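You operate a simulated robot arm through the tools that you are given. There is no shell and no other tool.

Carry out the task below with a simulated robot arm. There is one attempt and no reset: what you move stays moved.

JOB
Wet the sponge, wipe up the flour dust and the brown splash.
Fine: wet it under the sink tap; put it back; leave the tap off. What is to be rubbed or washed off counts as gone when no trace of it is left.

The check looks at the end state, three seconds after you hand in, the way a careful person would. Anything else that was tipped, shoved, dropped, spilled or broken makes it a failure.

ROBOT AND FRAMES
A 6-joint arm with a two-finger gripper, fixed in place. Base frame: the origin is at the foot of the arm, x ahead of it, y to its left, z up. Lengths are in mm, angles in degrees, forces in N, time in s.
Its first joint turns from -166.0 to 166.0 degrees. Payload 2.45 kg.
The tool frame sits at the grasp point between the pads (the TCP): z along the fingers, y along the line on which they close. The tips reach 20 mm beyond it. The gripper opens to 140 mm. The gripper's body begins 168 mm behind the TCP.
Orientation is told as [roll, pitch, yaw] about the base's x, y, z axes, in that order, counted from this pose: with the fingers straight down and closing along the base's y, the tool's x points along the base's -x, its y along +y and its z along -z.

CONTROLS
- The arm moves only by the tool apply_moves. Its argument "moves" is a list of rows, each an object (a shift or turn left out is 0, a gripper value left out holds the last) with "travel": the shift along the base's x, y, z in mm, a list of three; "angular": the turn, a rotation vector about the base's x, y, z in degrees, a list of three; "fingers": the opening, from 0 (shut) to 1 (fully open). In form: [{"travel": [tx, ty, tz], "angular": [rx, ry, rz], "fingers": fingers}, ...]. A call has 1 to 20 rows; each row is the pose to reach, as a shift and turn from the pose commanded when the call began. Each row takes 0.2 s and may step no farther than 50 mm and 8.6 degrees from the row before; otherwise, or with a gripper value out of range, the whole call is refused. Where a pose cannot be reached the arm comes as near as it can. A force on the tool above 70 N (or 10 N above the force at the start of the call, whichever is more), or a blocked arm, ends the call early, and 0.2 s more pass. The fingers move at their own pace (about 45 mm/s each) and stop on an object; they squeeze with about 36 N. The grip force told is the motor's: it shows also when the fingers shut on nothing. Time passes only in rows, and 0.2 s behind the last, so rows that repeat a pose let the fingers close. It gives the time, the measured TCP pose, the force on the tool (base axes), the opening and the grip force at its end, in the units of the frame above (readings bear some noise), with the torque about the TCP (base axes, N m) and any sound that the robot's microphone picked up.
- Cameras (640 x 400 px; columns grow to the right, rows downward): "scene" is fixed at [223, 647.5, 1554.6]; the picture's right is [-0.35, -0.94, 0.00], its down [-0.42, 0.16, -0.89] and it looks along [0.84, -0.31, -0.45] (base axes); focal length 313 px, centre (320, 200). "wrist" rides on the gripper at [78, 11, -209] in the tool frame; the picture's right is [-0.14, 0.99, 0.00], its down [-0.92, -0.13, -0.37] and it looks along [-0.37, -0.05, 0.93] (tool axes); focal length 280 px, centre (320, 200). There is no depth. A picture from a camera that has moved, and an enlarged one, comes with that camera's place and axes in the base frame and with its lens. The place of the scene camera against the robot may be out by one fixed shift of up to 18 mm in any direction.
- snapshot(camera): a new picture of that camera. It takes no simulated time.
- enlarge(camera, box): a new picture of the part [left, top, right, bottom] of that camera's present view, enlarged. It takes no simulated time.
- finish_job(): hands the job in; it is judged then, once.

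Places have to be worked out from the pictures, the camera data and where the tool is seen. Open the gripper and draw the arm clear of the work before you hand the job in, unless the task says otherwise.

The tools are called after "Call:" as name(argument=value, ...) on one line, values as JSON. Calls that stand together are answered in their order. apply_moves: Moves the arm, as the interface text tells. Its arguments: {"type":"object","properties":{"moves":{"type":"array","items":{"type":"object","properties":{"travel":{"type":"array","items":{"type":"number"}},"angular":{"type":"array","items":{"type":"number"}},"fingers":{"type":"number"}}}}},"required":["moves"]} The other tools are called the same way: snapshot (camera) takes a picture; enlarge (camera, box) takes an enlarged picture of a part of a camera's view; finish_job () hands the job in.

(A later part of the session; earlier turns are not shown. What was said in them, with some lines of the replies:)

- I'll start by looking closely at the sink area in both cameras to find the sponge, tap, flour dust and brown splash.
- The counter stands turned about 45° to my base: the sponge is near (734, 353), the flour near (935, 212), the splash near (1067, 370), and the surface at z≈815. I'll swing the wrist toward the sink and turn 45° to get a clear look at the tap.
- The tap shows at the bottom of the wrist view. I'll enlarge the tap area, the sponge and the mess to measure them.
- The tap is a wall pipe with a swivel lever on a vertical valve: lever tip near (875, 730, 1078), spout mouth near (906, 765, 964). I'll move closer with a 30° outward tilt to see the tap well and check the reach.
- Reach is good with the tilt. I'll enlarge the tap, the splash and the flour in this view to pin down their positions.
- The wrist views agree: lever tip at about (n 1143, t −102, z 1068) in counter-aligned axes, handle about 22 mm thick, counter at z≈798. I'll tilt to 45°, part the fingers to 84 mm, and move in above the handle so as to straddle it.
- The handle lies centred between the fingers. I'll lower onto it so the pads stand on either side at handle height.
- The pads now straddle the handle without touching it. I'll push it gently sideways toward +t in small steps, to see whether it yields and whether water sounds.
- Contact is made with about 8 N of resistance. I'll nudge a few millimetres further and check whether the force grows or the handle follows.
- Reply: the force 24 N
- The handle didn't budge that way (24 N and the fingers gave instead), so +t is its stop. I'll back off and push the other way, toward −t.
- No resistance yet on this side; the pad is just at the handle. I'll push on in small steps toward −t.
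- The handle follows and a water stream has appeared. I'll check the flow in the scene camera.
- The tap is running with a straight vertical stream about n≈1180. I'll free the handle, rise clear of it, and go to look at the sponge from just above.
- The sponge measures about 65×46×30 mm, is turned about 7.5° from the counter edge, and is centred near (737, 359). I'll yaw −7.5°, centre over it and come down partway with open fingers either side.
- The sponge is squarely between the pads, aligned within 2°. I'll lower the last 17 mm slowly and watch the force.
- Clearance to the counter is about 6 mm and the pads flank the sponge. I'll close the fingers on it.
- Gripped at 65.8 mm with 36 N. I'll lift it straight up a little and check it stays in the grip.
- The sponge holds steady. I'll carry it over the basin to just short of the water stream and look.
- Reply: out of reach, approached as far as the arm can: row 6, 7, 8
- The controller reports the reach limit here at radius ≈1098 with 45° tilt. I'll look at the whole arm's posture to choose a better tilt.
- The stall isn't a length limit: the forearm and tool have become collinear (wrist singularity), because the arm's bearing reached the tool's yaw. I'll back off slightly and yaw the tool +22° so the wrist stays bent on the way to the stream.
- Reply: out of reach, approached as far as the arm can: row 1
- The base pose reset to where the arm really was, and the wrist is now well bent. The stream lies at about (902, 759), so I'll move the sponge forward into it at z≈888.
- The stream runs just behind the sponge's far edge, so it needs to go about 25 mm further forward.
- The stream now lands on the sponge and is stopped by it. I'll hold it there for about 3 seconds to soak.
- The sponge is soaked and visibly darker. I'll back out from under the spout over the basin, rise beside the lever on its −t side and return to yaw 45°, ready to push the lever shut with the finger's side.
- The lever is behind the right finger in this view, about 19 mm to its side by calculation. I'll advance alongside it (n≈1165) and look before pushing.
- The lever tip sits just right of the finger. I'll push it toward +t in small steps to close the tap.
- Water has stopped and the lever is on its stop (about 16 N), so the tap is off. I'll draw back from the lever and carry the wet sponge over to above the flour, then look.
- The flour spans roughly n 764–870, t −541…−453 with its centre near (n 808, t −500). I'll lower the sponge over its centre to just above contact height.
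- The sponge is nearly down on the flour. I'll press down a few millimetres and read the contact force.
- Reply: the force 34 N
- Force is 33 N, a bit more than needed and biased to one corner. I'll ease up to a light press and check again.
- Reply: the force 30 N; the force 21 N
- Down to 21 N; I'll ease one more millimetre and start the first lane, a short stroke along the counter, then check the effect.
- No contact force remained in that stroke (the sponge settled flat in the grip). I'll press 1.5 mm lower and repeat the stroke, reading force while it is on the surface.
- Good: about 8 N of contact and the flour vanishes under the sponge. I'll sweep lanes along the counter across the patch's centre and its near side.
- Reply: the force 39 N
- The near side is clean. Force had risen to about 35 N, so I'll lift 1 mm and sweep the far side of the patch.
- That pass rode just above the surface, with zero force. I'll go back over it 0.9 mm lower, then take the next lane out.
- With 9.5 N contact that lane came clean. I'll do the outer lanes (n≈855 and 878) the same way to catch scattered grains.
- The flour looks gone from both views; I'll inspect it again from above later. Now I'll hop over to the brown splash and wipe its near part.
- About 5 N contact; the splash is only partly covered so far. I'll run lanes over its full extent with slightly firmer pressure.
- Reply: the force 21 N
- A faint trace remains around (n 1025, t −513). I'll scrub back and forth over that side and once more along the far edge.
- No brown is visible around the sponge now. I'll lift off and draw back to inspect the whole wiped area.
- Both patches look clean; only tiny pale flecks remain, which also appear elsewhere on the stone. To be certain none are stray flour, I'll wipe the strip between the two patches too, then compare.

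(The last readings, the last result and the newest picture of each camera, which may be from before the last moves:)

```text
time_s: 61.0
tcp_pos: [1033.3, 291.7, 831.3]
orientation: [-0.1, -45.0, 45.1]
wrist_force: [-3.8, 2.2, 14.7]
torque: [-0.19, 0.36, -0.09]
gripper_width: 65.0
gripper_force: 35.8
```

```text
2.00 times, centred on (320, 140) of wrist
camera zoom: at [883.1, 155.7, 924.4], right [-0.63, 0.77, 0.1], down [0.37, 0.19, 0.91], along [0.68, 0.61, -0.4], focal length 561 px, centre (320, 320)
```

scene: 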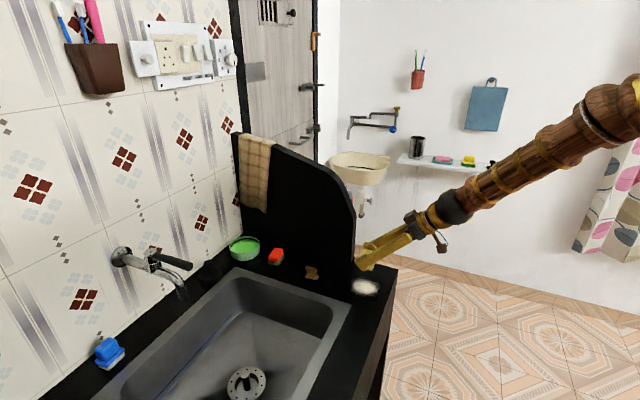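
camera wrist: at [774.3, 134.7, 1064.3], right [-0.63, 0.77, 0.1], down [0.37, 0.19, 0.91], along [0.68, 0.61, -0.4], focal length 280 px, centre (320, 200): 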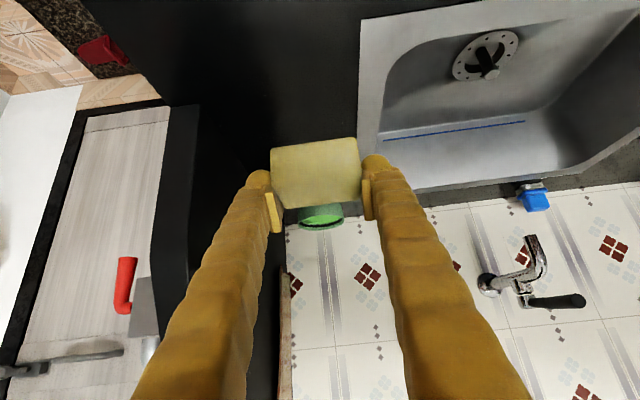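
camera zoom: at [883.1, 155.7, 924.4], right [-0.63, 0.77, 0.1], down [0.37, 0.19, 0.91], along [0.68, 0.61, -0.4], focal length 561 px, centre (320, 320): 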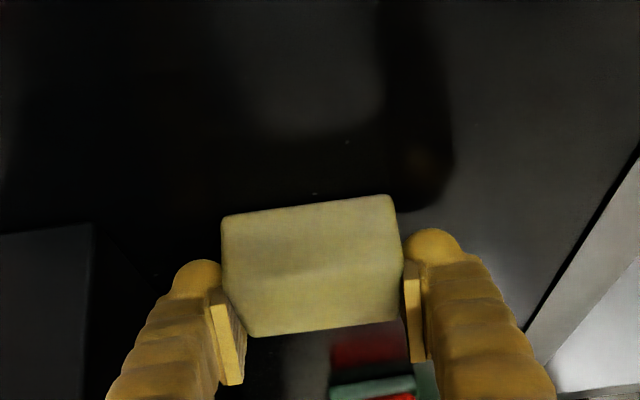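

The flecks at (n 880, t −508) and (n 906, t −521) persist after a firm wet wipe, so they are part of the stone and the wiping is done. I'll lift the sponge and carry it back above its original place.

Call:
apply_moves(moves=[{"travel": [0, 0, 30]}, {"travel": [-20, 5, 70]}, {"travel": [-60, 14, 95]}, {"travel": [-105, 24, 100], "angular": [0, 0, -1.5]}, {"travel": [-150, 35, 100], "angular": [0, 0, -3]}, {"travel": [-195, 45, 100], "angular": [0, 0, -4.5]}, {"travel": [-240, 56, 100], "angular": [0, 0, -6]}, {"travel": [-280, 65, 90], "angular": [0, 0, -7.5]}, {"travel": [-293.5, 68.5, 60], "angular": [0, 0, -7.5]}, {"travel": [-293.5, 68.5, 30], "angular": [0, 0, -7.5]}, {"travel": [-293.5, 68.5, 12], "angular": [0, 0, -7.5]}])

Call:
snapshot(camera="wrist")

Call:
enlarge(camera="scene", box=[280, 250, 420, 370])

```text
time_s: 63.4
tcp_pos: [740.3, 360.3, 844.4]
orientation: [-0.1, -45.0, 37.5]
wrist_force: [-1.3, 0.6, 0.0]
torque: [-0.01, 0.0, 0.0]
gripper_width: 65.2
gripper_force: 36.2
```

```text
taken
camera wrist: at [572.7, 244.0, 936.7], right [-0.53, 0.84, 0.1], down [0.39, 0.14, 0.91], along [0.76, 0.52, -0.4], focal length 280 px, centre (320, 200)
```

wrist: 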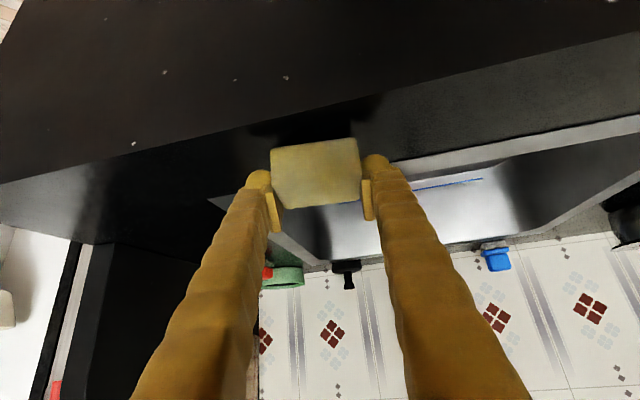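

```text
3.33 times, centred on (350, 310) of scene
camera zoom: at [223.0, 647.5, 1554.6], right [-0.35, -0.94, 0.0], down [-0.42, 0.16, -0.89], along [0.84, -0.31, -0.45], focal length 1043 px, centre (220, -167)
```

zoom: 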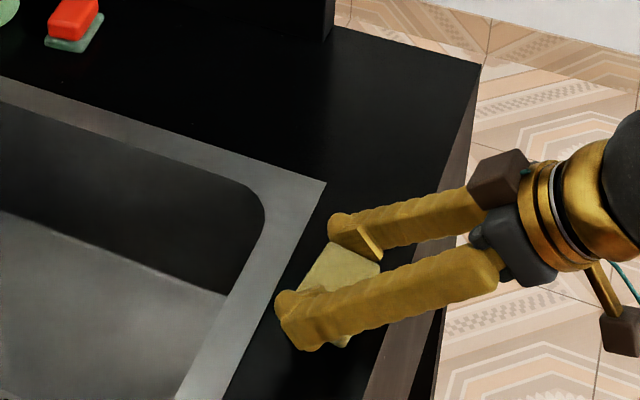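

It's directly above the original spot with the same yaw. I'll lower it gently to contact.

Call:
apply_moves(moves=[{"travel": [0, 0, -5]}, {"travel": [0, 0, -9]}, {"travel": [0, 0, -11]}, {"travel": [0, 0, -11.6]}])

```text
time_s: 64.4
tcp_pos: [739.6, 360.4, 831.6]
orientation: [0.0, -45.0, 37.6]
wrist_force: [-0.5, -1.5, 5.9]
torque: [-0.2, 0.11, 0.01]
gripper_width: 64.9
gripper_force: 36.5
```

Light contact (6 N). I'll open the fingers to release the sponge.

Call:
apply_moves(moves=[{"travel": [0, 0, 0], "fingers": 0.52}, {"travel": [0, 0, 0], "fingers": 0.6}, {"travel": [0, 0, 0], "fingers": 0.75}, {"travel": [0, 0, 0], "fingers": 0.75}, {"travel": [0, 0, 0], "fingers": 0.75}])

Call:
enlarge(camera="wrist", box=[200, 70, 440, 220])

```text
time_s: 65.6
tcp_pos: [739.7, 361.7, 831.8]
orientation: [0.0, -45.0, 37.5]
wrist_force: [0.0, -0.7, 0.9]
torque: [0.04, 0.03, 0.0]
gripper_width: 105.1
gripper_force: 0.1
```

```text
2.67 times, centred on (320, 145) of wrist
camera zoom: at [572.9, 244.7, 924.6], right [-0.53, 0.84, 0.1], down [0.39, 0.14, 0.91], along [0.76, 0.52, -0.4], focal length 748 px, centre (320, 347)
```

zoom: 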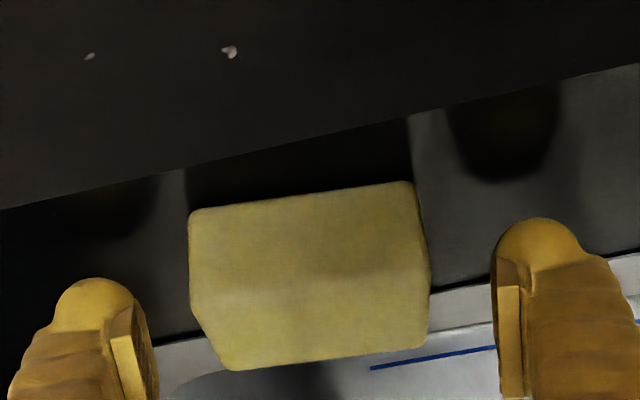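

The sponge rests free on its spot. I'll rise straight up and draw the arm back well clear, then check everything.

Call:
apply_moves(moves=[{"travel": [0, 0, 15]}, {"travel": [0, 0, 50]}, {"travel": [0, 0, 95]}, {"travel": [-5, -5, 140]}, {"travel": [-20, -20, 180]}, {"travel": [-40, -40, 220]}, {"travel": [-60, -60, 260]}, {"travel": [-80, -80, 300]}])

Call:
snapshot(camera="wrist")

Call:
snapshot(camera="scene")

Call:
enlarge(camera="scene", box=[80, 220, 280, 400])

Call:
enlarge(camera="scene", box=[220, 220, 410, 380])

```text
time_s: 67.4
tcp_pos: [658.2, 280.5, 1132.0]
orientation: [0.0, -44.9, 37.4]
wrist_force: [0.5, 0.5, 0.0]
torque: [0.03, -0.02, 0.02]
gripper_width: 105.1
gripper_force: 0.1
```

```text
taken
camera wrist: at [491.5, 164.2, 1224.0], right [-0.53, 0.85, 0.1], down [0.39, 0.14, 0.91], along [0.76, 0.52, -0.4], focal length 280 px, centre (320, 200)
```

wrist: 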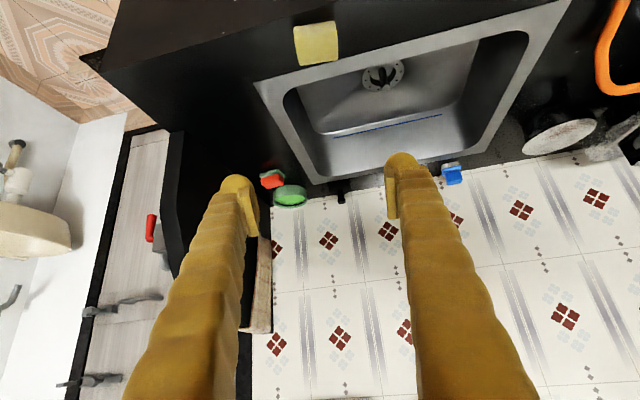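

```text
taken
```

scene: 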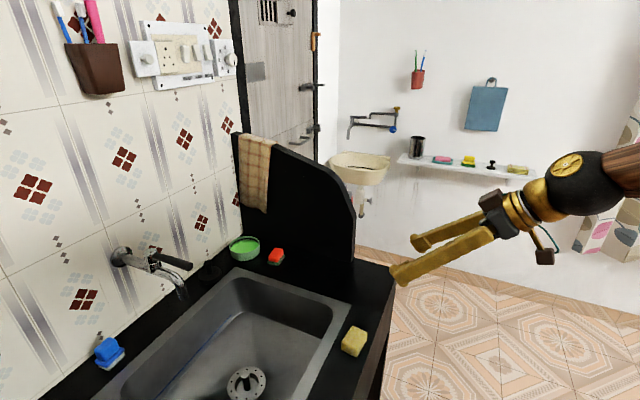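

```text
2.22 times, centred on (180, 310) of scene
camera zoom: at [223.0, 647.5, 1554.6], right [-0.35, -0.94, 0.0], down [-0.42, 0.16, -0.89], along [0.84, -0.31, -0.45], focal length 695 px, centre (631, -44)
```

zoom: 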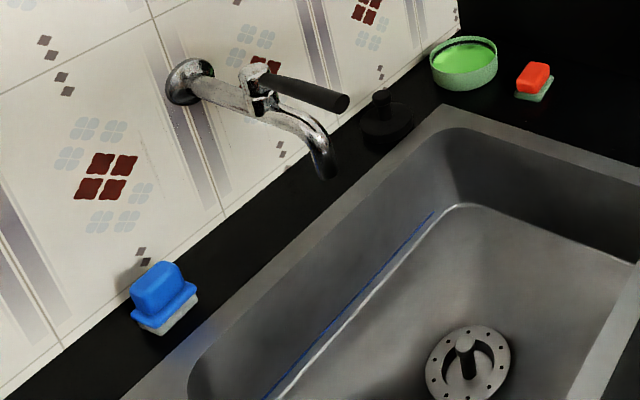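

```text
2.50 times, centred on (315, 300) of scene
camera zoom: at [223.0, 647.5, 1554.6], right [-0.35, -0.94, 0.0], down [-0.42, 0.16, -0.89], along [0.84, -0.31, -0.45], focal length 782 px, centre (332, -50)
```

zoom: 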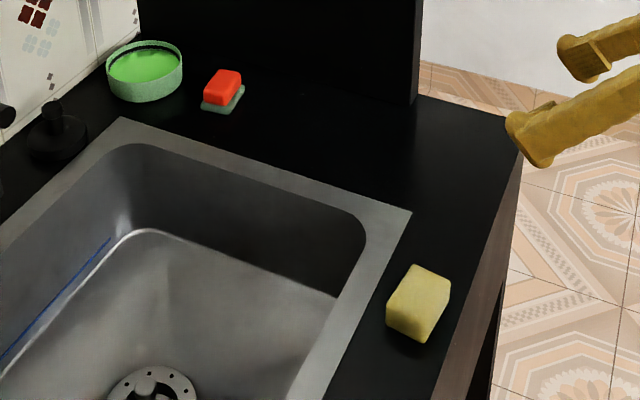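

The tap is off, the sponge is in its place, and nothing else moved. I'll take one last close look at both wiped areas before handing in.

Call:
enlarge(camera="scene", box=[330, 255, 400, 310])

Call:
enlarge(camera="scene", box=[280, 245, 350, 300])

Call:
enlarge(camera="wrist", box=[140, 20, 340, 200])

```text
7.27 times, centred on (365, 282) of scene
camera zoom: at [223.0, 647.5, 1554.6], right [-0.35, -0.94, 0.0], down [-0.42, 0.16, -0.89], along [0.84, -0.31, -0.45], focal length 2276 px, centre (-7, -400)
```

zoom: 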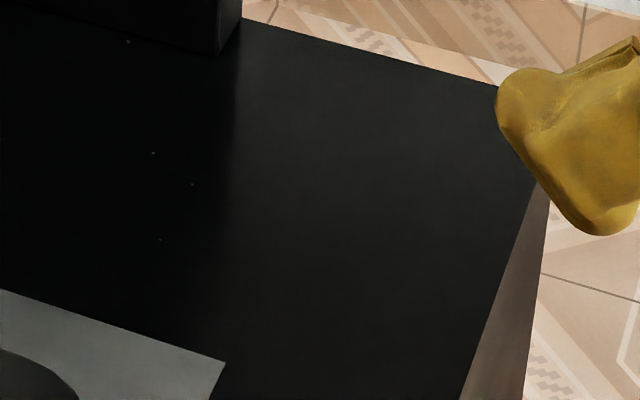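

```text
7.27 times, centred on (315, 272) of scene
camera zoom: at [223.0, 647.5, 1554.6], right [-0.35, -0.94, 0.0], down [-0.42, 0.16, -0.89], along [0.84, -0.31, -0.45], focal length 2276 px, centre (356, -327)
```

zoom: 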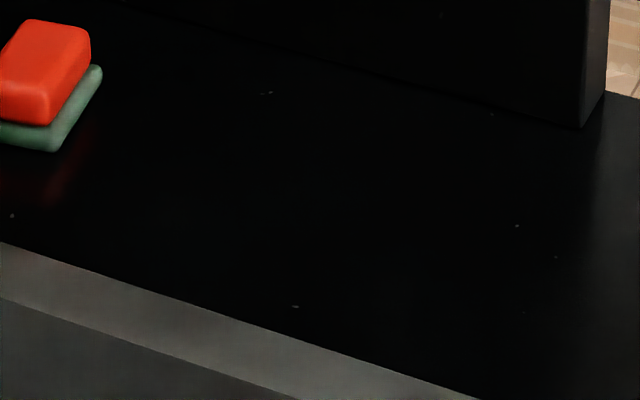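

```text
2.22 times, centred on (240, 110) of wrist
camera zoom: at [491.5, 164.2, 1224.0], right [-0.53, 0.85, 0.1], down [0.39, 0.14, 0.91], along [0.76, 0.52, -0.4], focal length 623 px, centre (498, 400)
```

zoom: 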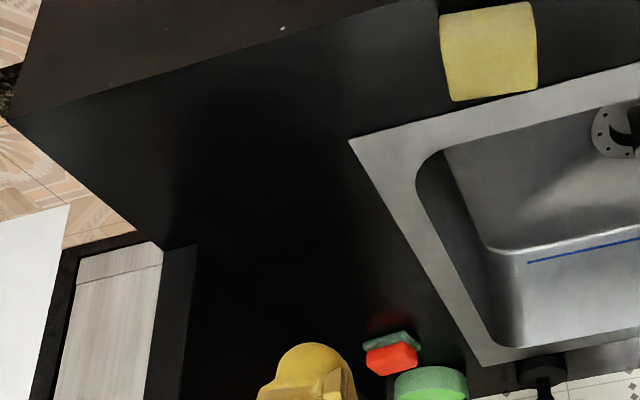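

Both areas are clean and the sponge, tap and other items are in order. I'll open the gripper fully and draw the arm a bit further back before handing in.

Call:
apply_moves(moves=[{"travel": [-15, -30, 25], "fingers": 1.0}, {"travel": [-30, -60, 50], "fingers": 1.0}, {"travel": [-45, -90, 75], "fingers": 1.0}, {"travel": [-60, -120, 100], "fingers": 1.0}, {"travel": [-60, -120, 100], "fingers": 1.0}])

Call:
snapshot(camera="scene")

```text
time_s: 68.6
tcp_pos: [600.6, 160.2, 1231.7]
orientation: [0.1, -45.0, 37.5]
wrist_force: [0.4, -0.8, 0.2]
torque: [0.0, 0.0, -0.02]
gripper_width: 140.0
gripper_force: 0.0
```

```text
taken
```

scene: 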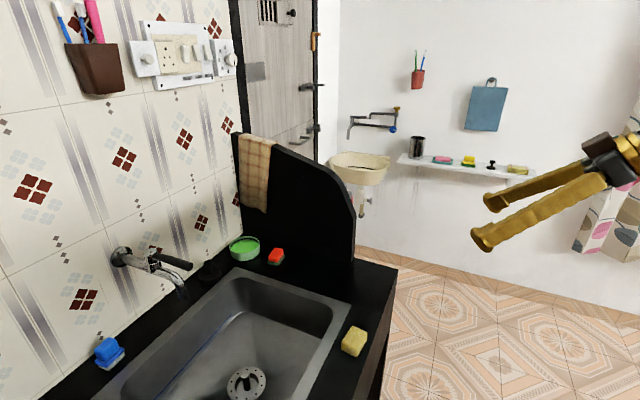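

The arm is clear with the gripper open. The counter is clean, the tap is off, and the sponge is back in its place, so I'm handing in.

Call:
finish_job()

```text
The job is handed in.
```

I wet the sponge under the sink tap, wiped away the flour dust and the brown splash, and handed the job in. I don't have the verdict.

- **Wiping:** No flour or brown shows in close-ups from both cameras. A few tiny pale flecks remain on the counter. Two I checked stayed put after a firm wet wipe, and similar ones show outside the wiped area, so I took them to be part of the stone.
- **Tap:** The lever is back against its stop and no water is running.
- **Sponge:** It is on its original spot at the same angle.
- **Everything else:** Nothing else looks moved in the final pictures. The gripper is open and the arm is drawn back.
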